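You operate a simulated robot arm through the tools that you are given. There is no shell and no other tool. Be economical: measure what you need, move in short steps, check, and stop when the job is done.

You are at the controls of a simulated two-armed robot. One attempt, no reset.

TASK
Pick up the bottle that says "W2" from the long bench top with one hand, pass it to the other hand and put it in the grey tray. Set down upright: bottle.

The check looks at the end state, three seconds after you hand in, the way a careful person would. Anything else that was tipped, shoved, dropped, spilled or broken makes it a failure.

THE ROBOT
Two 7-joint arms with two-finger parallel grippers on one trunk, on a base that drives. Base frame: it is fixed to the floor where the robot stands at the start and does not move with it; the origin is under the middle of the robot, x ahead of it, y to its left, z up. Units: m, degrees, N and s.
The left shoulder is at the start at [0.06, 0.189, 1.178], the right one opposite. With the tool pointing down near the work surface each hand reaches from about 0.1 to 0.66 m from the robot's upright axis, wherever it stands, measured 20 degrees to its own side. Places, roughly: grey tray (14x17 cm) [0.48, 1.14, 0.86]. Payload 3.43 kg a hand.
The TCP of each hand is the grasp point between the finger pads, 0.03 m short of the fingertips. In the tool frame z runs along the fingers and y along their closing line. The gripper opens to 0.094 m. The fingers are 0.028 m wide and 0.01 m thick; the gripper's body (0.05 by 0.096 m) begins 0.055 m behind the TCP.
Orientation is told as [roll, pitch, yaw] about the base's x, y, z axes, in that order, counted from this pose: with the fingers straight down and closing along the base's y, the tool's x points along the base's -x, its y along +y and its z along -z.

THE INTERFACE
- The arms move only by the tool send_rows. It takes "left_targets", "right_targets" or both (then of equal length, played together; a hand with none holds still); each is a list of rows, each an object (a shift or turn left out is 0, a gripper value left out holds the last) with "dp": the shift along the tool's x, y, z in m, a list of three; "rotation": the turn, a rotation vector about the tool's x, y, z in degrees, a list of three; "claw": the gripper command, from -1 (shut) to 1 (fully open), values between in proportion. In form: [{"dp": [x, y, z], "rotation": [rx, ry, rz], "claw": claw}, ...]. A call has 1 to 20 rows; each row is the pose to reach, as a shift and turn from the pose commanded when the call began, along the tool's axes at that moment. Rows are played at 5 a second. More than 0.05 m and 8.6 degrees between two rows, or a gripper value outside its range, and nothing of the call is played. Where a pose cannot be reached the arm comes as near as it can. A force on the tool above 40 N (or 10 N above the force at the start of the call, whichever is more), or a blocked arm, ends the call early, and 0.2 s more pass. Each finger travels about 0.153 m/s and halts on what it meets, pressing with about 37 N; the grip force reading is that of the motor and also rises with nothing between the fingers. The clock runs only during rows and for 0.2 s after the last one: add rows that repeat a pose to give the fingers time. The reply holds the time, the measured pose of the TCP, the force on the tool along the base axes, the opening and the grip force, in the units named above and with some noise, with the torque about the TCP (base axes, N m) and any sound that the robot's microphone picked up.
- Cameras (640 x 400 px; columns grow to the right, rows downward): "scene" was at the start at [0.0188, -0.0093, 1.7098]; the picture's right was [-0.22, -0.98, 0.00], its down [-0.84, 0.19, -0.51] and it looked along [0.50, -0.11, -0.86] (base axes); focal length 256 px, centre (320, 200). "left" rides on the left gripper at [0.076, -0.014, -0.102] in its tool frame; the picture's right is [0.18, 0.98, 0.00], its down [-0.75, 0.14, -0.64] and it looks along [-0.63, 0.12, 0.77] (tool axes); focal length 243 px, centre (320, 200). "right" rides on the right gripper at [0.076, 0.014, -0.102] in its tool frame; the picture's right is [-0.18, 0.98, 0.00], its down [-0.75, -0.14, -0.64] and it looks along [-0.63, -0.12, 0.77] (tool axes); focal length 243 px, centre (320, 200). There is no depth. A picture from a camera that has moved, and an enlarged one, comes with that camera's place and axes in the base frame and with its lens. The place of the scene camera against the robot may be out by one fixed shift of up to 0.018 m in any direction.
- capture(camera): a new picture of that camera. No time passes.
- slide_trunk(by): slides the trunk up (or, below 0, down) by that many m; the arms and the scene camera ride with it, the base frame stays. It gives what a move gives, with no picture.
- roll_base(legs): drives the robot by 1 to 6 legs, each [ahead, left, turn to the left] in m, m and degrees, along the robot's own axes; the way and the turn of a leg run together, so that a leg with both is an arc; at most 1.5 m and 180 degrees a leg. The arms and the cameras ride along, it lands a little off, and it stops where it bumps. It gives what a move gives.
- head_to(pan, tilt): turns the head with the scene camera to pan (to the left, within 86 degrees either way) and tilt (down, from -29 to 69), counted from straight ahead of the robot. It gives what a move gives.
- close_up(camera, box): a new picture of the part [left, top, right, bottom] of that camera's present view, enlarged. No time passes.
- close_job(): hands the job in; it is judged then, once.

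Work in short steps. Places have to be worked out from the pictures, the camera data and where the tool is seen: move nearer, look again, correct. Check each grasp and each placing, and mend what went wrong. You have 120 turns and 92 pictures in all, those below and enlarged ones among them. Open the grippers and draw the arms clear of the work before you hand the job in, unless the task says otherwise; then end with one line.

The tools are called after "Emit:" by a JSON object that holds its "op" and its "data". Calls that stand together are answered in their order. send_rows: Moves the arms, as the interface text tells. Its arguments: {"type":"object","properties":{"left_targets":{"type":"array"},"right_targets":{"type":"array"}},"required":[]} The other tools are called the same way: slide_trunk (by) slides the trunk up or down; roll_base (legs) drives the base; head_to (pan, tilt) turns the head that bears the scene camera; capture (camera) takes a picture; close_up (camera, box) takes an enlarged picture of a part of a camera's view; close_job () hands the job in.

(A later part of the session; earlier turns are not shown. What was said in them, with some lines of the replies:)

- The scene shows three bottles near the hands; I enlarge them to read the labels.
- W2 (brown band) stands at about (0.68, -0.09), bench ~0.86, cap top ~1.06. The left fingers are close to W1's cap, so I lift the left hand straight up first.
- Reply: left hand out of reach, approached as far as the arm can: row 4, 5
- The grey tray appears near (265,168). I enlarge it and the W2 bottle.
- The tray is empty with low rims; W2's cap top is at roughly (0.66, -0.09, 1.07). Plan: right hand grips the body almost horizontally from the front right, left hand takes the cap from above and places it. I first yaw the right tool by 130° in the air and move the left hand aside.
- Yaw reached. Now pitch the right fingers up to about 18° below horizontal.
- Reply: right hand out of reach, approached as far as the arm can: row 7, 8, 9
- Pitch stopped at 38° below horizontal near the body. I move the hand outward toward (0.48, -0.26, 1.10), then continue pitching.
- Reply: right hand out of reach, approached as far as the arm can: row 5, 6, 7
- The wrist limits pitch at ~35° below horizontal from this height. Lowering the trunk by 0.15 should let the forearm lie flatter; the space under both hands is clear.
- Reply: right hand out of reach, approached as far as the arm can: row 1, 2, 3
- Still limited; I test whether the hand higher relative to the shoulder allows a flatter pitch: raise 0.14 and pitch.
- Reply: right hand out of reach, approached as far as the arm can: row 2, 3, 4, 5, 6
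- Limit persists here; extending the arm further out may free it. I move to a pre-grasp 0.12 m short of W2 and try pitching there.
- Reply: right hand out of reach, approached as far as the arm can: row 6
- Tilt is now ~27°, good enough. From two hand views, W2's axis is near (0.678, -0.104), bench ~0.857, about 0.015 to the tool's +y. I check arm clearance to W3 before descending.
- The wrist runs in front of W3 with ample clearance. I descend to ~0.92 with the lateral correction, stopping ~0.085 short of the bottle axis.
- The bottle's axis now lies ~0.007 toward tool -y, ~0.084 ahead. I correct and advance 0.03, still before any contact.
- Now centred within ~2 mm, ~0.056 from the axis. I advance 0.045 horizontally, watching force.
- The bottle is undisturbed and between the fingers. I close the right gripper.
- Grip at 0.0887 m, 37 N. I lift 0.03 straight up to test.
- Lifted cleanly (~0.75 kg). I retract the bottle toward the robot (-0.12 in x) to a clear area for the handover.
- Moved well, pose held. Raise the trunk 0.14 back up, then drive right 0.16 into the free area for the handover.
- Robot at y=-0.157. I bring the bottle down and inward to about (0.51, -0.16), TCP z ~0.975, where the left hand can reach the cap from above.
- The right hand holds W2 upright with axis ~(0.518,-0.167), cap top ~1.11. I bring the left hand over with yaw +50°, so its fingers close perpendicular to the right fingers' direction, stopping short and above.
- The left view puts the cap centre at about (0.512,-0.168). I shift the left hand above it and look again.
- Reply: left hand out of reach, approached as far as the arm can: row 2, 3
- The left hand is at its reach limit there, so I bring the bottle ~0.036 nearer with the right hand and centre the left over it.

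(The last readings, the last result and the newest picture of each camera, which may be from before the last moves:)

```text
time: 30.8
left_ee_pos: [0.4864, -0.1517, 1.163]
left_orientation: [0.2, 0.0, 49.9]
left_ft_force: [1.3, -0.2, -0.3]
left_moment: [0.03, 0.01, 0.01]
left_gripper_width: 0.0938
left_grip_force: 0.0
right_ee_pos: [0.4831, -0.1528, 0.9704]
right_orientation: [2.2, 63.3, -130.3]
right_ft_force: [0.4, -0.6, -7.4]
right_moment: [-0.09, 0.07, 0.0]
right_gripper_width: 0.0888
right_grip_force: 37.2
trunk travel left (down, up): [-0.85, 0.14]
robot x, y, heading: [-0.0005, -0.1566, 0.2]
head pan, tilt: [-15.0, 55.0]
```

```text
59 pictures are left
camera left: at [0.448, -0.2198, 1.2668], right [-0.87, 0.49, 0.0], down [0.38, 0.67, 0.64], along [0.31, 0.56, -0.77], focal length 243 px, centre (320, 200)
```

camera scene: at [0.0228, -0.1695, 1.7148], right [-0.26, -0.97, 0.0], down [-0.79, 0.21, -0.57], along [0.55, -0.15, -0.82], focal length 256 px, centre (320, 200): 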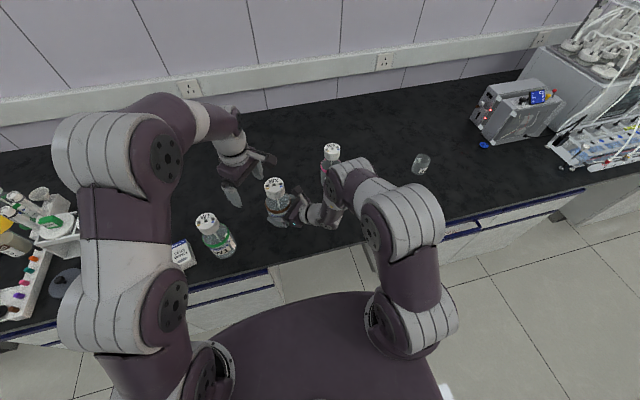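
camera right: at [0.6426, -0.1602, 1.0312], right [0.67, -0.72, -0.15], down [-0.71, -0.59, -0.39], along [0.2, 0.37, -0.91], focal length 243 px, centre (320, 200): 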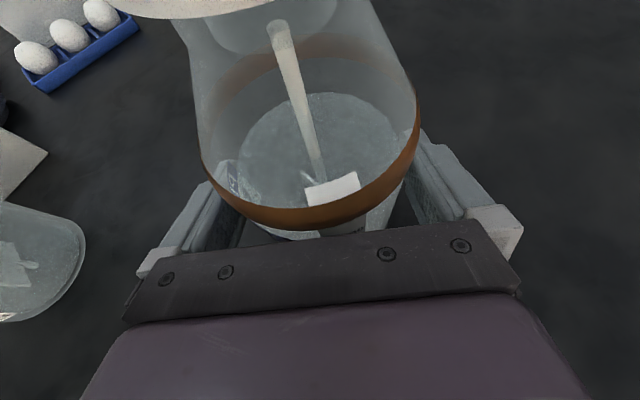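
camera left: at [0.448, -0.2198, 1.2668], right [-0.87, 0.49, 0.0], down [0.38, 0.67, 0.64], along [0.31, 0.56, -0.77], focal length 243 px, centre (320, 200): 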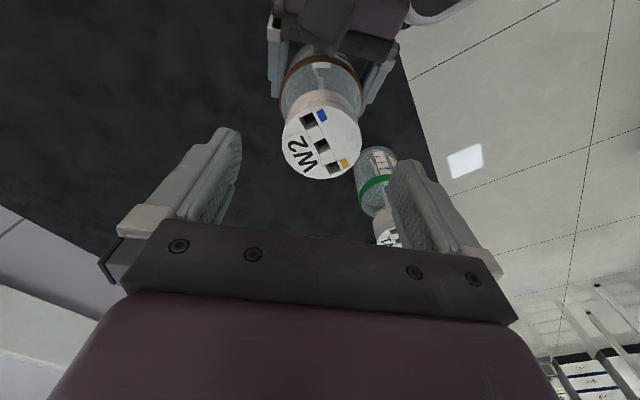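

Cap is centred under the left hand within ~2 mm. I descend 0.045 and check.

Emit:
{"op": "send_rows", "data": {"left_targets": [{"dp": [0, 0, 0.015]}, {"dp": [0, 0, 0.03]}, {"dp": [0, 0, 0.045]}, {"dp": [0, 0, 0.045]}]}}

Emit:
{"op": "capture", "data": {"camera": "left"}}

Emit:
{"op": "close_up", "data": {"camera": "scene", "box": [210, 130, 350, 240]}}

```text
time: 31.8
left_ee_pos: [0.4858, -0.152, 1.1194]
left_orientation: [0.0, 0.0, 50.0]
left_ft_force: [-1.0, 0.1, 0.4]
left_moment: [-0.01, 0.0, -0.01]
left_gripper_width: 0.0939
left_grip_force: 0.0
right_ee_pos: [0.4823, -0.1531, 0.9726]
right_orientation: [2.4, 63.3, -130.1]
right_ft_force: [0.5, 0.0, -7.6]
right_moment: [-0.07, 0.08, -0.03]
right_gripper_width: 0.0884
right_grip_force: 36.8
trunk travel left (down, up): [-0.85, 0.14]
robot x, y, heading: [-0.0008, -0.1571, -0.5]
head pan, tilt: [-15.0, 55.0]
```

```text
58 pictures are left
camera left: at [0.4474, -0.2197, 1.2216], right [-0.87, 0.49, 0.0], down [0.38, 0.67, 0.64], along [0.32, 0.56, -0.77], focal length 243 px, centre (320, 200)
```

left: 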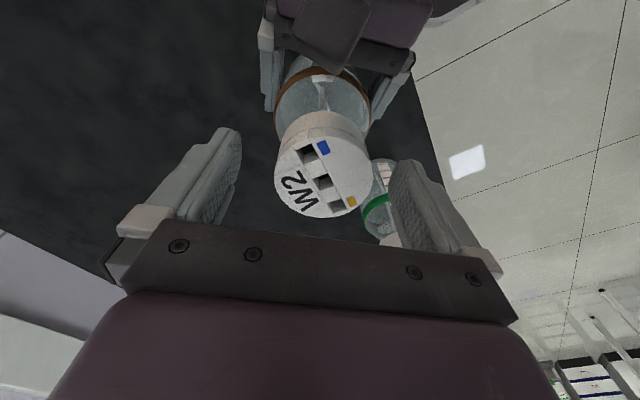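

```text
3.64 times, centred on (280, 185) of scene
camera zoom: at [0.0234, -0.1703, 1.7148], right [-0.26, -0.97, 0.0], down [-0.79, 0.21, -0.57], along [0.55, -0.15, -0.82], focal length 930 px, centre (466, 254)
```

zoom: 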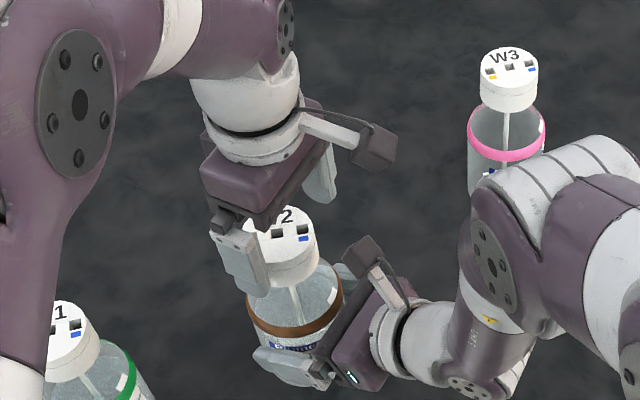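

Triangulation gives cap top 1.112, centred. Descend 0.017 more and close the left gripper on the cap.

Emit:
{"op": "send_rows", "data": {"left_targets": [{"dp": [0, 0, 0.009]}, {"dp": [0, 0, 0.017]}, {"dp": [0, 0, 0.017], "claw": 0.6}, {"dp": [0, 0, 0.017], "claw": 0.3}, {"dp": [0, 0, 0.017], "claw": -1}, {"dp": [0, 0, 0.017], "claw": -1}, {"dp": [0, 0, 0.017], "claw": -1}]}}

Emit:
{"op": "capture", "data": {"camera": "left"}}

Emit:
{"op": "close_up", "data": {"camera": "scene", "box": [210, 130, 350, 240]}}

```text
time: 33.4
left_ee_pos: [0.4855, -0.1513, 1.1018]
left_orientation: [0.0, -0.1, 50.0]
left_ft_force: [-8.4, 10.6, -0.1]
left_moment: [0.33, 0.36, 0.1]
left_gripper_width: 0.0618
left_grip_force: 37.1
right_ee_pos: [0.4823, -0.1541, 0.9709]
right_orientation: [2.3, 63.4, -130.2]
right_ft_force: [8.2, -11.2, -7.0]
right_moment: [0.96, 0.75, -0.14]
right_gripper_width: 0.0889
right_grip_force: 37.1
trunk travel left (down, up): [-0.85, 0.14]
robot x, y, heading: [0.0025, -0.1563, -0.2]
head pan, tilt: [-15.0, 55.0]
```

```text
56 pictures are left
camera left: at [0.4478, -0.2194, 1.2047], right [-0.87, 0.49, 0.0], down [0.38, 0.67, 0.64], along [0.31, 0.56, -0.77], focal length 243 px, centre (320, 200)
```

left: 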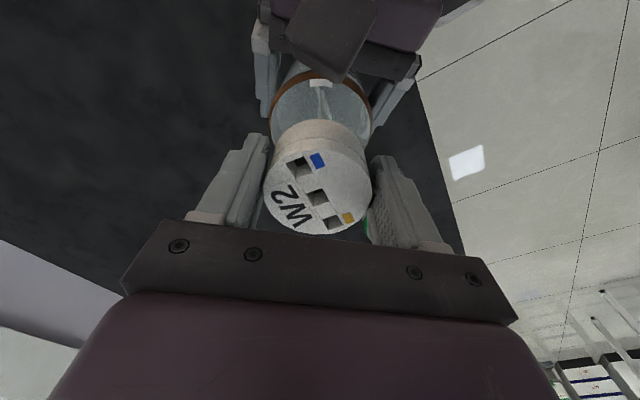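

```text
3.64 times, centred on (280, 185) of scene
camera zoom: at [0.0235, -0.1702, 1.7148], right [-0.26, -0.97, 0.0], down [-0.79, 0.21, -0.57], along [0.55, -0.15, -0.82], focal length 930 px, centre (466, 254)
```

zoom: 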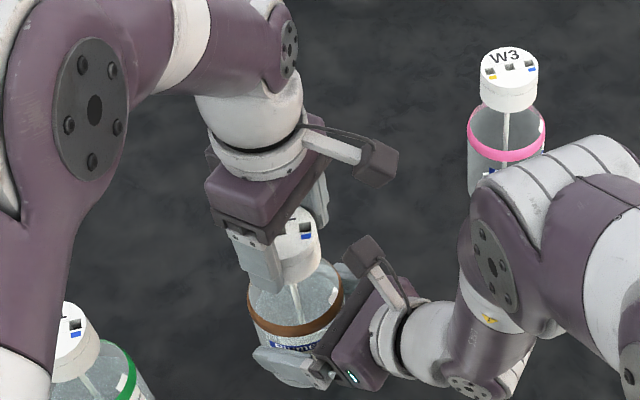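

Left holds the cap (0.0618 m). A ~13 N sideways strain exists along the left tool's +y; I relax it by shifting left 2 mm in +y.

Emit:
{"op": "send_rows", "data": {"left_targets": [{"dp": [0, 0.001, 0]}, {"dp": [0, 0.002, 0]}, {"dp": [0, 0.002, 0]}]}}

```text
time: 34.2
left_ee_pos: [0.4856, -0.1506, 1.1039]
left_orientation: [-0.1, 0.0, 50.0]
left_ft_force: [0.1, 6.1, -3.1]
left_moment: [0.12, 0.24, 0.04]
left_gripper_width: 0.0618
left_grip_force: 36.6
right_ee_pos: [0.4811, -0.1521, 0.9723]
right_orientation: [2.5, 63.3, -130.0]
right_ft_force: [-1.0, -6.7, -3.1]
right_moment: [0.59, -0.3, -0.1]
right_gripper_width: 0.0888
right_grip_force: 36.6
trunk travel left (down, up): [-0.85, 0.14]
robot x, y, heading: [-0.0004, -0.1588, 0.1]
head pan, tilt: [-15.0, 55.0]
```

Strain relaxed. For safety I lower both hands together by 0.05 so the bottle hangs ~6 mm above the bench before the right lets go.

Emit:
{"op": "send_rows", "data": {"left_targets": [{"dp": [0, 0.0005, 0.01]}, {"dp": [0, 0.0005, 0.02]}, {"dp": [0, 0.0005, 0.03]}, {"dp": [0, 0.0005, 0.04]}, {"dp": [0, 0.0005, 0.05]}, {"dp": [0, 0.0005, 0.05]}], "right_targets": [{"dp": [-0.0089, 0, 0.0045]}, {"dp": [-0.0179, 0, 0.009]}, {"dp": [-0.0268, 0, 0.0135]}, {"dp": [-0.0357, 0, 0.018]}, {"dp": [-0.0447, 0, 0.0225]}, {"dp": [-0.0447, 0, 0.0225]}]}}

```text
time: 35.6
left_ee_pos: [0.4841, -0.1502, 1.0527]
left_orientation: [0.0, 0.1, 49.9]
left_ft_force: [6.3, -12.7, -1.6]
left_moment: [-0.72, -0.38, -0.12]
left_gripper_width: 0.0617
left_grip_force: 36.7
right_ee_pos: [0.4822, -0.1536, 0.9209]
right_orientation: [2.2, 63.1, -130.1]
right_ft_force: [-6.8, 12.6, -4.4]
right_moment: [-1.03, -0.44, 0.14]
right_gripper_width: 0.0888
right_grip_force: 36.9
trunk travel left (down, up): [-0.85, 0.14]
robot x, y, heading: [-0.0001, -0.1597, -0.0]
head pan, tilt: [-15.0, 55.0]
```

Slight opposite strain; I back left by 1.2 mm, then open the right gripper slowly.

Emit:
{"op": "send_rows", "data": {"left_targets": [{"dp": [0, -0.0012, 0]}, {"dp": [0, -0.0012, 0]}, {"dp": [0, -0.0012, 0]}, {"dp": [0, -0.0012, 0]}, {"dp": [0, -0.0012, 0]}, {"dp": [0, -0.0012, 0]}], "right_targets": [{}, {}, {"claw": 0.92}, {"claw": 1}, {"claw": 1}, {"claw": 1}]}}

Emit:
{"op": "capture", "data": {"camera": "right"}}

Emit:
{"op": "close_up", "data": {"camera": "scene", "box": [210, 130, 350, 240]}}

```text
time: 37.0
left_ee_pos: [0.4855, -0.1509, 1.0541]
left_orientation: [0.0, 0.0, 49.9]
left_ft_force: [-0.3, 0.6, -6.8]
left_moment: [-0.06, 0.03, 0.01]
left_gripper_width: 0.0616
left_grip_force: 37.4
right_ee_pos: [0.4831, -0.1532, 0.9221]
right_orientation: [2.3, 63.4, -130.2]
right_ft_force: [-0.3, -0.4, 0.6]
right_moment: [0.02, 0.04, -0.01]
right_gripper_width: 0.0942
right_grip_force: 0.0
trunk travel left (down, up): [-0.85, 0.14]
robot x, y, heading: [-0.0023, -0.1516, 0.1]
head pan, tilt: [-15.0, 55.0]
```

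```text
54 pictures are left
camera right: at [0.4537, -0.2039, 1.0369], right [0.67, -0.72, -0.15], down [-0.71, -0.59, -0.39], along [0.19, 0.37, -0.91], focal length 243 px, centre (320, 200)
```

right: 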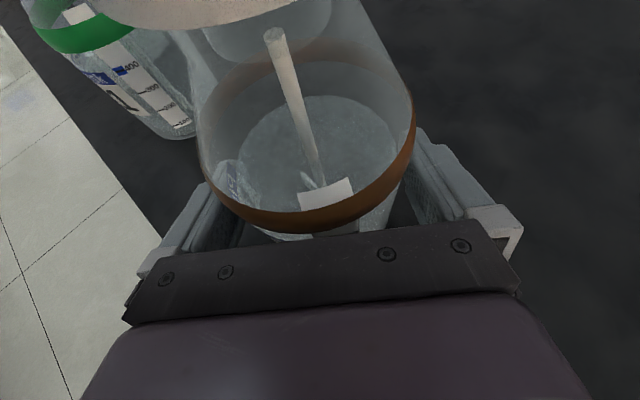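

```text
3.64 times, centred on (280, 185) of scene
camera zoom: at [0.0236, -0.1703, 1.7148], right [-0.26, -0.97, 0.0], down [-0.79, 0.21, -0.57], along [0.55, -0.15, -0.82], focal length 930 px, centre (466, 254)
```

zoom: 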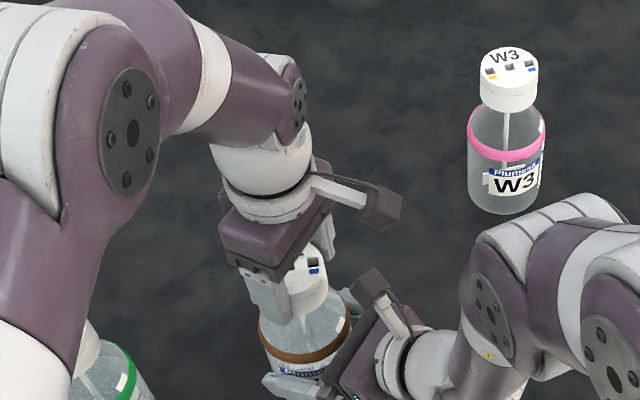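

Left now carries the full 6.8 N; the cap holds. I withdraw the right hand straight back 0.12.

Emit:
{"op": "send_rows", "data": {"right_targets": [{"dp": [-0.009, 0, -0.018]}, {"dp": [-0.018, 0, -0.036]}, {"dp": [-0.027, 0, -0.053]}, {"dp": [-0.036, 0, -0.071]}, {"dp": [-0.045, 0, -0.089]}, {"dp": [-0.054, 0, -0.107]}]}}

Emit:
{"op": "capture", "data": {"camera": "scene"}}

```text
time: 38.4
left_ee_pos: [0.484, -0.1501, 1.0519]
left_orientation: [0.0, 0.0, 50.0]
left_ft_force: [-0.2, 1.2, -7.0]
left_moment: [-0.04, 0.04, -0.01]
left_gripper_width: 0.0614
left_grip_force: 37.2
right_ee_pos: [0.4592, -0.2298, 0.9254]
right_orientation: [2.0, 61.6, -130.3]
right_ft_force: [-0.1, 0.1, -0.5]
right_moment: [-0.02, 0.03, 0.02]
right_gripper_width: 0.0941
right_grip_force: 0.1
right hand out of reach, approached as far as the arm can: row 3, 4, 5, 6
trunk travel left (down, up): [-0.85, 0.14]
robot x, y, heading: [0.0011, -0.1569, 0.0]
head pan, tilt: [-15.0, 55.0]
```

```text
52 pictures are left
camera scene: at [0.0234, -0.1709, 1.7148], right [-0.26, -0.97, 0.0], down [-0.79, 0.21, -0.57], along [0.55, -0.15, -0.82], focal length 256 px, centre (320, 200)
```

scene: 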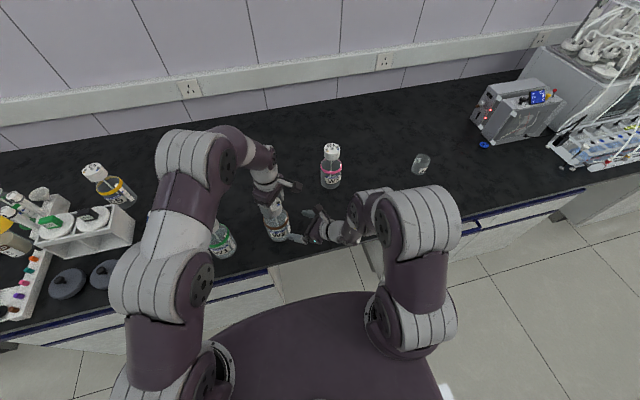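

Right stopped at its wrist limit but is out of the bottle. I move it on toward -y while letting the pitch relax.

Emit:
{"op": "send_rows", "data": {"right_targets": [{"dp": [-0.011, 0.019, -0.02], "rotation": [0, -4, 0]}, {"dp": [-0.021, 0.038, -0.04], "rotation": [0, -8, 0]}, {"dp": [-0.032, 0.058, -0.06], "rotation": [0, -12, 0]}, {"dp": [-0.043, 0.077, -0.081], "rotation": [0, -16, 0]}]}}

Emit:
{"op": "capture", "data": {"camera": "scene"}}

```text
time: 39.4
left_ee_pos: [0.4858, -0.1519, 1.0536]
left_orientation: [0.1, 0.0, 50.1]
left_ft_force: [-0.2, 0.3, -6.7]
left_moment: [-0.02, 0.02, 0.01]
left_gripper_width: 0.0616
left_grip_force: 36.7
right_ee_pos: [0.4528, -0.3496, 0.9236]
right_orientation: [1.5, 47.3, -131.2]
right_ft_force: [0.8, -0.7, 0.7]
right_moment: [0.01, 0.0, 0.01]
right_gripper_width: 0.0938
right_grip_force: 0.0
trunk travel left (down, up): [-0.85, 0.14]
robot x, y, heading: [0.0003, -0.1561, 0.1]
head pan, tilt: [-15.0, 55.0]
```

```text
51 pictures are left
camera scene: at [0.0236, -0.1716, 1.7148], right [-0.26, -0.97, 0.0], down [-0.79, 0.21, -0.57], along [0.55, -0.15, -0.82], focal length 256 px, centre (320, 200)
```

scene: 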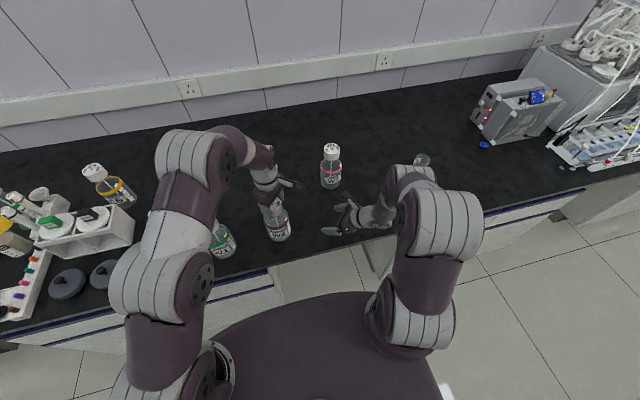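

Right is clear. I lift and unpitch the right hand toward a tucked pose, and raise the trunk, before driving back from the bench.

Emit:
{"op": "send_rows", "data": {"right_targets": [{"dp": [0.017, 0, -0.035], "rotation": [0, -6, 0]}, {"dp": [0.033, 0, -0.069], "rotation": [0, -12, 0]}, {"dp": [0.05, 0, -0.104], "rotation": [0, -18, 0]}, {"dp": [0.066, 0, -0.139], "rotation": [0, -24, 0]}, {"dp": [0.083, 0, -0.174], "rotation": [0, -30, 0]}, {"dp": [0.099, 0, -0.208], "rotation": [0, -36, 0]}, {"dp": [0.116, 0, -0.243], "rotation": [0, -42, 0]}]}}

Emit:
{"op": "slide_trunk", "data": {"by": 0.13}}

Emit:
{"op": "capture", "data": {"camera": "scene"}}

```text
time: 41.0
left_ee_pos: [0.4849, -0.1514, 1.054]
left_orientation: [0.0, 0.0, 50.0]
left_ft_force: [0.0, 0.0, -6.9]
left_moment: [-0.03, 0.03, -0.02]
left_gripper_width: 0.0613
left_grip_force: 36.8
right_ee_pos: [0.3788, -0.4182, 1.175]
right_orientation: [1.2, 5.2, -132.1]
right_ft_force: [0.4, -0.2, 0.3]
right_moment: [0.01, -0.01, -0.02]
right_gripper_width: 0.0938
right_grip_force: 0.1
trunk travel left (down, up): [-0.85, 0.14]
robot x, y, heading: [-0.0017, -0.1587, -0.3]
head pan, tilt: [-15.0, 55.0]
```

```text
time: 42.6
left_ee_pos: [0.4852, -0.1514, 1.1839]
left_orientation: [0.0, 0.0, 50.0]
left_ft_force: [-0.2, 1.2, -6.9]
left_moment: [-0.04, 0.04, 0.02]
left_gripper_width: 0.0615
left_grip_force: 36.9
right_ee_pos: [0.3811, -0.4195, 1.3043]
right_orientation: [1.1, 5.3, -132.2]
right_ft_force: [0.3, 0.0, -0.1]
right_moment: [0.01, -0.05, 0.0]
right_gripper_width: 0.094
right_grip_force: 0.0
trunk travel left (down, up): [-0.98, 0.01]
robot x, y, heading: [0.0018, -0.1549, 0.0]
head pan, tilt: [-15.0, 55.0]
```

```text
50 pictures are left
camera scene: at [0.0238, -0.1704, 1.8447], right [-0.26, -0.97, 0.0], down [-0.79, 0.21, -0.57], along [0.55, -0.15, -0.82], focal length 256 px, centre (320, 200)
```

scene: 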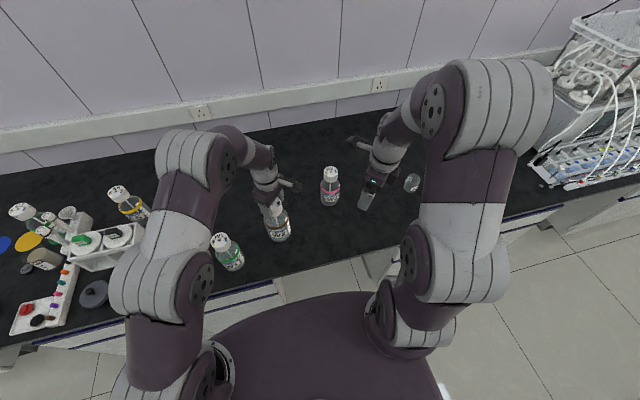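

Before driving, I look to the left-rear for the free floor.

Emit:
{"op": "head_to", "data": {"pan": 86, "tilt": 40}}

Emit:
{"op": "capture", "data": {"camera": "scene"}}

```text
time: 44.4
left_ee_pos: [0.485, -0.1495, 1.184]
left_orientation: [0.0, 0.0, 50.0]
left_ft_force: [-0.3, -0.3, -6.4]
left_moment: [-0.03, 0.11, 0.03]
left_gripper_width: 0.0613
left_grip_force: 36.6
right_ee_pos: [0.3808, -0.42, 1.3045]
right_orientation: [1.0, 5.3, -132.1]
right_ft_force: [-0.1, 0.4, 1.0]
right_moment: [-0.03, -0.02, 0.01]
right_gripper_width: 0.0942
right_grip_force: 0.0
trunk travel left (down, up): [-0.98, 0.01]
robot x, y, heading: [-0.0009, -0.1568, -0.2]
head pan, tilt: [85.9, 40.0]
```

```text
49 pictures are left
camera scene: at [-0.0399, -0.0668, 1.8655], right [1.0, -0.07, 0.0], down [-0.05, -0.64, -0.77], along [0.05, 0.76, -0.64], focal length 256 px, centre (320, 200)
```

scene: 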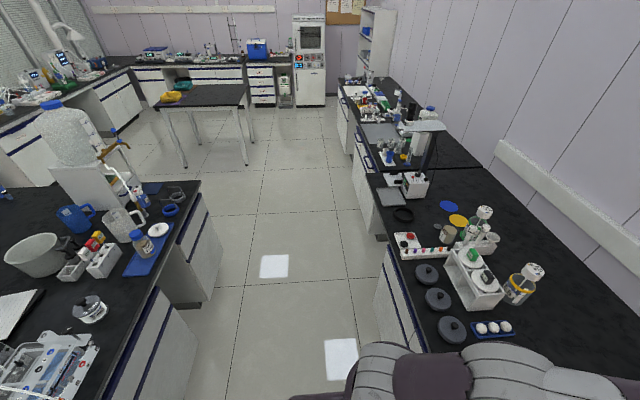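

The aisle is clear (opposite bench edge at x≈-0.7). I back off 0.19, so the bottle leaves the bench, then drive left 1.18.

Emit:
{"op": "roll_base", "data": {"legs": [[-0.19, 0, 0], [0, 1.18, 0]]}}

Emit:
{"op": "head_to", "data": {"pan": 10, "tilt": 55}}

Emit:
{"op": "capture", "data": {"camera": "scene"}}

```text
time: 51.5
left_ee_pos: [0.3032, 1.0087, 1.1839]
left_orientation: [0.0, -0.1, 49.5]
left_ft_force: [-0.7, -1.2, -7.0]
left_moment: [-0.01, 0.04, 0.02]
left_gripper_width: 0.0611
left_grip_force: 37.1
right_ee_pos: [0.1968, 0.7404, 1.3044]
right_orientation: [1.0, 5.3, -132.6]
right_ft_force: [1.2, 0.1, 0.4]
right_moment: [-0.03, 0.04, -0.01]
right_gripper_width: 0.0939
right_grip_force: 0.0
trunk travel left (down, up): [-0.98, 0.01]
robot x, y, heading: [-0.1804, 1.0047, -0.6]
head pan, tilt: [85.9, 40.0]
```

```text
time: 52.9
left_ee_pos: [0.3032, 1.0095, 1.183]
left_orientation: [0.0, 0.0, 49.5]
left_ft_force: [0.5, 0.5, -7.3]
left_moment: [-0.03, 0.03, 0.03]
left_gripper_width: 0.0611
left_grip_force: 36.4
right_ee_pos: [0.196, 0.7411, 1.3035]
right_orientation: [1.2, 5.3, -132.5]
right_ft_force: [0.5, 0.3, -0.3]
right_moment: [0.01, -0.01, 0.0]
right_gripper_width: 0.0939
right_grip_force: 0.1
trunk travel left (down, up): [-0.98, 0.01]
robot x, y, heading: [-0.1836, 1.0108, -0.4]
head pan, tilt: [10.0, 55.0]
```

```text
48 pictures are left
camera scene: at [-0.1571, 1.0252, 1.8448], right [0.17, -0.99, 0.0], down [-0.81, -0.14, -0.57], along [0.57, 0.09, -0.82], focal length 256 px, centre (320, 200)
```

scene: 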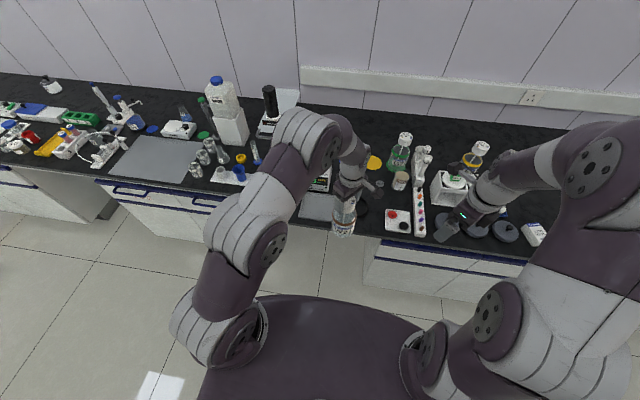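

Tray centre appears at about (0.486, 1.145). I drive to bring the bottle near it (ahead 0.16, left 0.12), bottle bottom still ~1.0 high.

Emit:
{"op": "roll_base", "data": {"legs": [[0, 0.12, 0], [0.16, 0, 0]]}}

Emit:
{"op": "capture", "data": {"camera": "left"}}

Emit:
{"op": "capture", "data": {"camera": "scene"}}

```text
time: 55.2
left_ee_pos: [0.4612, 1.1226, 1.1856]
left_orientation: [0.0, 0.1, 49.1]
left_ft_force: [0.3, -0.8, -5.9]
left_moment: [-0.06, 0.03, 0.04]
left_gripper_width: 0.0611
left_grip_force: 36.8
right_ee_pos: [0.3537, 0.8555, 1.3048]
right_orientation: [1.2, 5.4, -132.9]
right_ft_force: [-0.2, 1.1, -0.3]
right_moment: [0.0, -0.01, -0.01]
right_gripper_width: 0.0938
right_grip_force: 0.1
trunk travel left (down, up): [-0.98, 0.01]
robot x, y, heading: [-0.024, 1.1259, -1.1]
head pan, tilt: [10.0, 55.0]
```

```text
47 pictures are left
camera left: at [0.4212, 1.0549, 1.2869], right [-0.86, 0.5, 0.0], down [0.38, 0.66, 0.64], along [0.33, 0.56, -0.77], focal length 243 px, centre (320, 200)
```

left: 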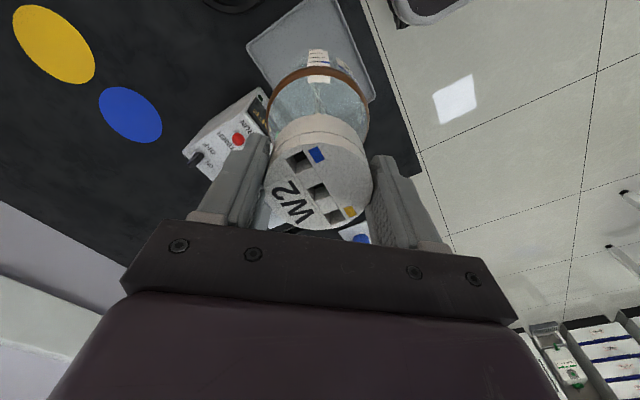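

```text
46 pictures are left
camera scene: at [-0.0008, 1.1408, 1.8449], right [0.16, -0.99, 0.0], down [-0.81, -0.13, -0.58], along [0.57, 0.09, -0.82], focal length 256 px, centre (320, 200)
```

scene: 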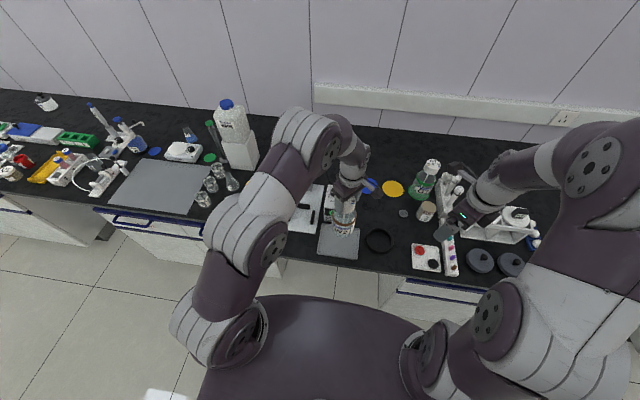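

I enlarge the tray region in the scene view to localise its corners.

Emit:
{"op": "close_up", "data": {"camera": "scene", "box": [280, 170, 400, 270]}}

```text
4.00 times, centred on (340, 220) of scene
camera zoom: at [-0.0008, 1.1408, 1.8449], right [0.16, -0.99, 0.0], down [-0.81, -0.13, -0.58], along [0.57, 0.09, -0.82], focal length 1023 px, centre (240, 120)
```

zoom: 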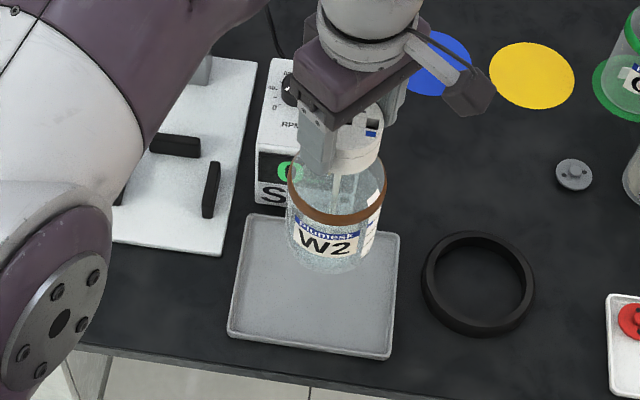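

Tray centre ≈ (0.481, 1.135), bottle at (0.461, 1.123). I shift over the centre and descend 0.10 (bottom to ~0.895).

Emit:
{"op": "send_rows", "data": {"left_targets": [{"dp": [-0.012, -0.003, 0]}, {"dp": [-0.023, -0.0066, 0]}, {"dp": [-0.023, -0.0066, 0.025]}, {"dp": [-0.023, -0.0066, 0.05]}, {"dp": [-0.023, -0.0066, 0.075]}, {"dp": [-0.023, -0.0066, 0.1]}, {"dp": [-0.023, -0.0066, 0.1]}]}}

Emit:
{"op": "close_up", "data": {"camera": "scene", "box": [280, 170, 400, 270]}}

Emit:
{"op": "capture", "data": {"camera": "left"}}

```text
time: 56.8
left_ee_pos: [0.4851, 1.137, 1.0836]
left_orientation: [0.1, 0.1, 49.2]
left_ft_force: [0.7, 0.0, -6.5]
left_moment: [-0.04, 0.0, -0.03]
left_gripper_width: 0.0606
left_grip_force: 37.2
right_ee_pos: [0.3563, 0.8551, 1.3051]
right_orientation: [1.0, 5.4, -132.9]
right_ft_force: [0.6, 0.5, 0.5]
right_moment: [0.0, -0.03, 0.01]
right_gripper_width: 0.0939
right_grip_force: 0.2
trunk travel left (down, up): [-0.98, 0.01]
robot x, y, heading: [-0.0218, 1.1226, -0.7]
head pan, tilt: [10.0, 55.0]
```

```text
4.00 times, centred on (340, 220) of scene
camera zoom: at [0.0042, 1.1407, 1.8448], right [0.16, -0.99, 0.0], down [-0.81, -0.13, -0.57], along [0.57, 0.09, -0.82], focal length 1023 px, centre (240, 120)
```

zoom: 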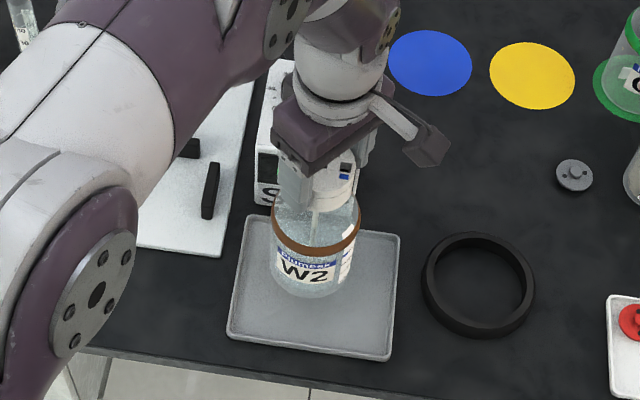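

```text
43 pictures are left
camera left: at [0.4447, 1.0699, 1.1861], right [-0.86, 0.5, 0.0], down [0.39, 0.66, 0.64], along [0.32, 0.56, -0.77], focal length 243 px, centre (320, 200)
```

left: 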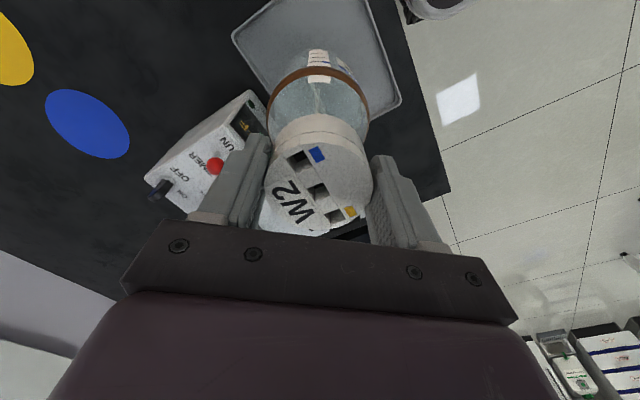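

Bottle is over the tray's centre within ~1 cm. I descend slowly toward contact at TCP ≈1.055.

Emit:
{"op": "send_rows", "data": {"left_targets": [{"dp": [0, 0, 0.008]}, {"dp": [0, 0, 0.014]}, {"dp": [0, 0, 0.018]}, {"dp": [0, 0, 0.021]}, {"dp": [0, 0, 0.021]}]}}

Emit:
{"op": "close_up", "data": {"camera": "scene", "box": [280, 170, 400, 270]}}

```text
time: 58.0
left_ee_pos: [0.4832, 1.1364, 1.0631]
left_orientation: [0.1, 0.1, 49.1]
left_ft_force: [-0.3, 0.0, -6.9]
left_moment: [0.0, 0.02, 0.05]
left_gripper_width: 0.0606
left_grip_force: 36.9
right_ee_pos: [0.3574, 0.8555, 1.3033]
right_orientation: [1.1, 5.3, -132.9]
right_ft_force: [-0.7, 0.0, 0.9]
right_moment: [0.01, 0.0, 0.04]
right_gripper_width: 0.0938
right_grip_force: 0.1
trunk travel left (down, up): [-0.98, 0.01]
robot x, y, heading: [-0.0234, 1.1253, -1.0]
head pan, tilt: [10.0, 55.0]
```

```text
4.00 times, centred on (340, 220) of scene
camera zoom: at [0.0041, 1.1407, 1.8448], right [0.16, -0.99, 0.0], down [-0.81, -0.13, -0.57], along [0.57, 0.09, -0.82], focal length 1023 px, centre (240, 120)
```

zoom: 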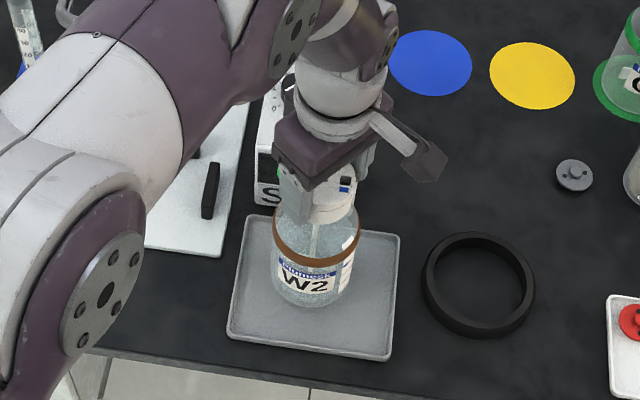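

Not touching yet. Descend 5 mm more.

Emit:
{"op": "send_rows", "data": {"left_targets": [{"dp": [0, 0, 0.002]}, {"dp": [0, 0, 0.004]}, {"dp": [0, 0, 0.005]}, {"dp": [0, 0, 0.005]}]}}

```text
time: 59.0
left_ee_pos: [0.4833, 1.1352, 1.0578]
left_orientation: [0.1, 0.0, 49.0]
left_ft_force: [0.0, -0.1, -7.3]
left_moment: [-0.04, 0.01, 0.03]
left_gripper_width: 0.0606
left_grip_force: 36.9
right_ee_pos: [0.357, 0.8554, 1.3045]
right_orientation: [1.2, 5.3, -133.0]
right_ft_force: [0.3, -0.5, -0.7]
right_moment: [-0.02, -0.03, -0.02]
right_gripper_width: 0.0938
right_grip_force: 0.1
trunk travel left (down, up): [-0.98, 0.01]
robot x, y, heading: [-0.026, 1.1221, -0.7]
head pan, tilt: [10.0, 55.0]
```

Still full weight; 3 mm more.

Emit:
{"op": "send_rows", "data": {"left_targets": [{"dp": [0, 0, 0.0015]}, {"dp": [0, 0, 0.003]}, {"dp": [0, 0, 0.003]}]}}

```text
time: 59.8
left_ee_pos: [0.4832, 1.136, 1.0554]
left_orientation: [0.0, -0.1, 49.2]
left_ft_force: [-0.6, 1.2, 0.4]
left_moment: [0.09, 0.23, -0.02]
left_gripper_width: 0.0606
left_grip_force: 37.1
right_ee_pos: [0.3551, 0.8545, 1.3046]
right_orientation: [1.0, 5.3, -132.9]
right_ft_force: [-0.2, -0.8, -0.1]
right_moment: [0.0, 0.01, 0.0]
right_gripper_width: 0.0941
right_grip_force: 0.2
trunk travel left (down, up): [-0.98, 0.01]
robot x, y, heading: [-0.0229, 1.1221, -0.8]
head pan, tilt: [10.0, 55.0]
```

The weight is now borne by the tray. I look once, then open the left gripper gradually.

Emit:
{"op": "send_rows", "data": {"left_targets": [{"claw": 0.34}, {"claw": 0.45}, {"claw": 0.7}, {"claw": 1}, {"claw": 1}, {"claw": 1}]}}

Emit:
{"op": "close_up", "data": {"camera": "scene", "box": [280, 170, 400, 270]}}

Emit:
{"op": "capture", "data": {"camera": "left"}}

```text
time: 61.2
left_ee_pos: [0.4843, 1.1346, 1.0555]
left_orientation: [0.0, -0.1, 49.1]
left_ft_force: [-0.5, -0.4, -0.1]
left_moment: [-0.01, 0.01, 0.01]
left_gripper_width: 0.0938
left_grip_force: 0.0
right_ee_pos: [0.3558, 0.8545, 1.3059]
right_orientation: [1.1, 5.3, -132.9]
right_ft_force: [-0.3, -0.2, 0.0]
right_moment: [0.04, -0.03, 0.0]
right_gripper_width: 0.0938
right_grip_force: 0.1
trunk travel left (down, up): [-0.98, 0.01]
robot x, y, heading: [-0.0171, 1.1225, -0.9]
head pan, tilt: [10.0, 55.0]
```

```text
4.00 times, centred on (340, 220) of scene
camera zoom: at [0.0029, 1.1407, 1.8448], right [0.16, -0.99, 0.0], down [-0.81, -0.13, -0.57], along [0.57, 0.09, -0.82], focal length 1023 px, centre (240, 120)
```

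zoom: 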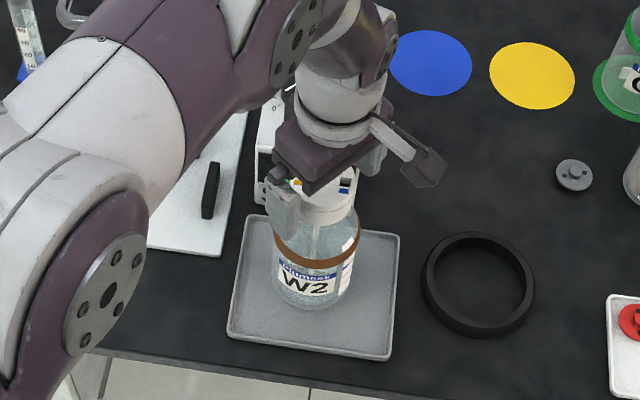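

```text
40 pictures are left
camera left: at [0.4437, 1.0675, 1.1572], right [-0.86, 0.5, 0.0], down [0.39, 0.66, 0.64], along [0.32, 0.56, -0.77], focal length 243 px, centre (320, 200)
```

left: 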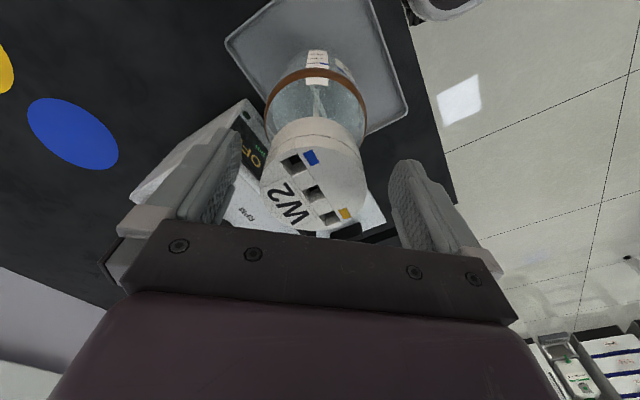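

W2 stands upright in the tray, fingers clear of the cap. I raise the left hand straight up.

Emit:
{"op": "send_rows", "data": {"left_targets": [{"dp": [0, 0, -0.02]}, {"dp": [0, 0, -0.045]}, {"dp": [0, 0, -0.075]}, {"dp": [0, 0, -0.105]}, {"dp": [0, 0, -0.12]}]}}

Emit:
{"op": "roll_base", "data": {"legs": [[-0.18, 0, 0]]}}

Emit:
{"op": "capture", "data": {"camera": "scene"}}

```text
time: 62.4
left_ee_pos: [0.4829, 1.134, 1.1745]
left_orientation: [0.1, -0.1, 49.1]
left_ft_force: [-0.3, -0.1, 0.2]
left_moment: [0.02, -0.01, -0.01]
left_gripper_width: 0.0939
left_grip_force: 0.2
right_ee_pos: [0.3555, 0.8553, 1.3059]
right_orientation: [1.1, 5.3, -132.8]
right_ft_force: [1.4, -1.0, 0.3]
right_moment: [-0.02, -0.04, -0.01]
right_gripper_width: 0.094
right_grip_force: 0.1
trunk travel left (down, up): [-0.98, 0.01]
robot x, y, heading: [-0.0203, 1.1215, -1.1]
head pan, tilt: [10.0, 55.0]
```

```text
time: 63.9
left_ee_pos: [0.3051, 1.1366, 1.1733]
left_orientation: [0.3, 0.1, 49.1]
left_ft_force: [-0.1, 0.8, 0.5]
left_moment: [-0.03, 0.02, 0.0]
left_gripper_width: 0.0941
left_grip_force: 0.0
right_ee_pos: [0.1763, 0.8575, 1.3026]
right_orientation: [0.9, 5.2, -133.0]
right_ft_force: [-0.1, 0.1, 0.0]
right_moment: [0.01, 0.03, -0.01]
right_gripper_width: 0.0937
right_grip_force: 0.0
trunk travel left (down, up): [-0.98, 0.01]
robot x, y, heading: [-0.2042, 1.1246, -0.9]
head pan, tilt: [10.0, 55.0]
```

```text
39 pictures are left
camera scene: at [-0.175, 1.1434, 1.8447], right [0.16, -0.99, 0.0], down [-0.81, -0.13, -0.57], along [0.56, 0.09, -0.82], focal length 256 px, centre (320, 200)
```

scene: 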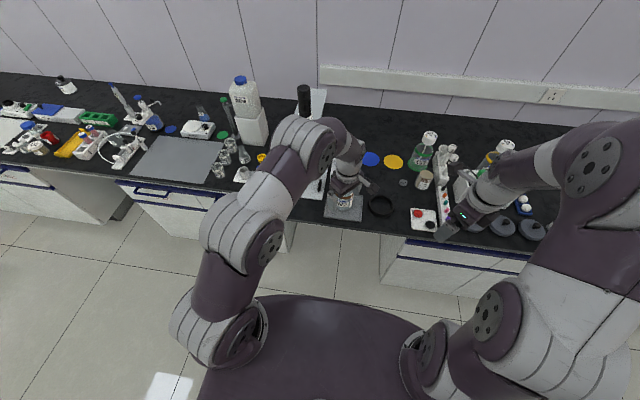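

Hands are clear. A last check of the bottle and of the other bottles down the bench.

Emit:
{"op": "close_up", "data": {"camera": "scene", "box": [290, 140, 410, 240]}}

Emit:
{"op": "head_to", "data": {"pan": -50, "tilt": 30}}

Emit:
{"op": "capture", "data": {"camera": "scene"}}

```text
4.00 times, centred on (350, 190) of scene
camera zoom: at [-0.175, 1.1434, 1.8447], right [0.16, -0.99, 0.0], down [-0.81, -0.13, -0.57], along [0.56, 0.09, -0.82], focal length 1023 px, centre (200, 240)
```

zoom: 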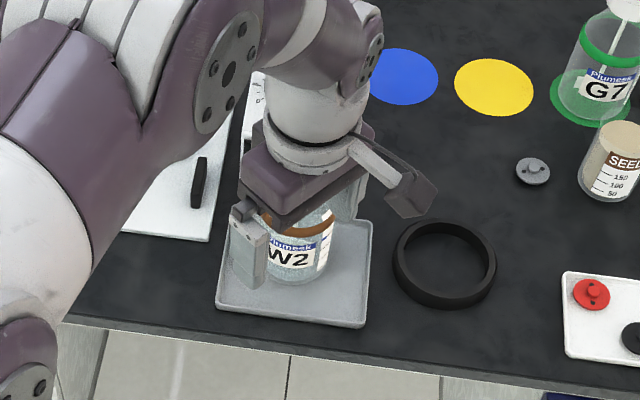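

```text
time: 65.2
left_ee_pos: [0.2992, 1.1348, 1.1743]
left_orientation: [0.0, 0.0, 49.1]
left_ft_force: [-0.4, -0.7, 0.0]
left_moment: [-0.04, -0.03, 0.01]
left_gripper_width: 0.0942
left_grip_force: 0.1
right_ee_pos: [0.173, 0.8571, 1.3045]
right_orientation: [1.2, 5.4, -133.0]
right_ft_force: [-0.1, 0.6, 0.0]
right_moment: [-0.02, 0.01, 0.03]
right_gripper_width: 0.094
right_grip_force: 0.1
trunk travel left (down, up): [-0.98, 0.01]
robot x, y, heading: [-0.2045, 1.1267, -0.8]
head pan, tilt: [-50.0, 30.0]
```

```text
37 pictures are left
camera scene: at [-0.1941, 1.0619, 1.8808], right [-0.78, -0.63, 0.0], down [-0.32, 0.39, -0.87], along [0.55, -0.67, -0.5], focal length 256 px, centre (320, 200)
```

scene: 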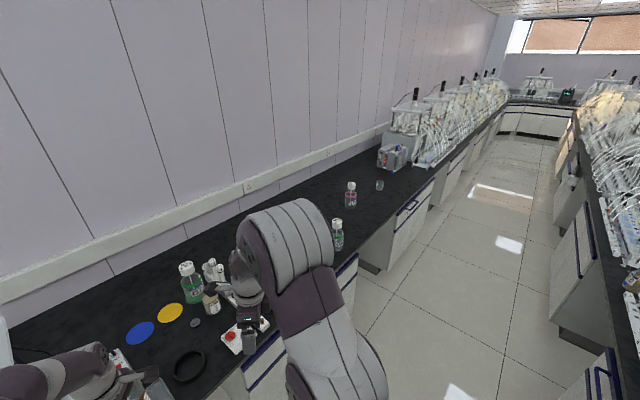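

W2 stands upright in the tray, W1 and W3 are still upright in their places, both grippers are open and clear; I hand in.

Emit:
{"op": "close_job", "data": {}}

```text
The job is handed in.
```

The W2 bottle is standing upright in the grey tray: the right hand picked it up from the bench and passed it to the left, which placed it. W1 and W3 are still upright, both grippers are open and clear, and I saw nothing else disturbed in the last pictures.
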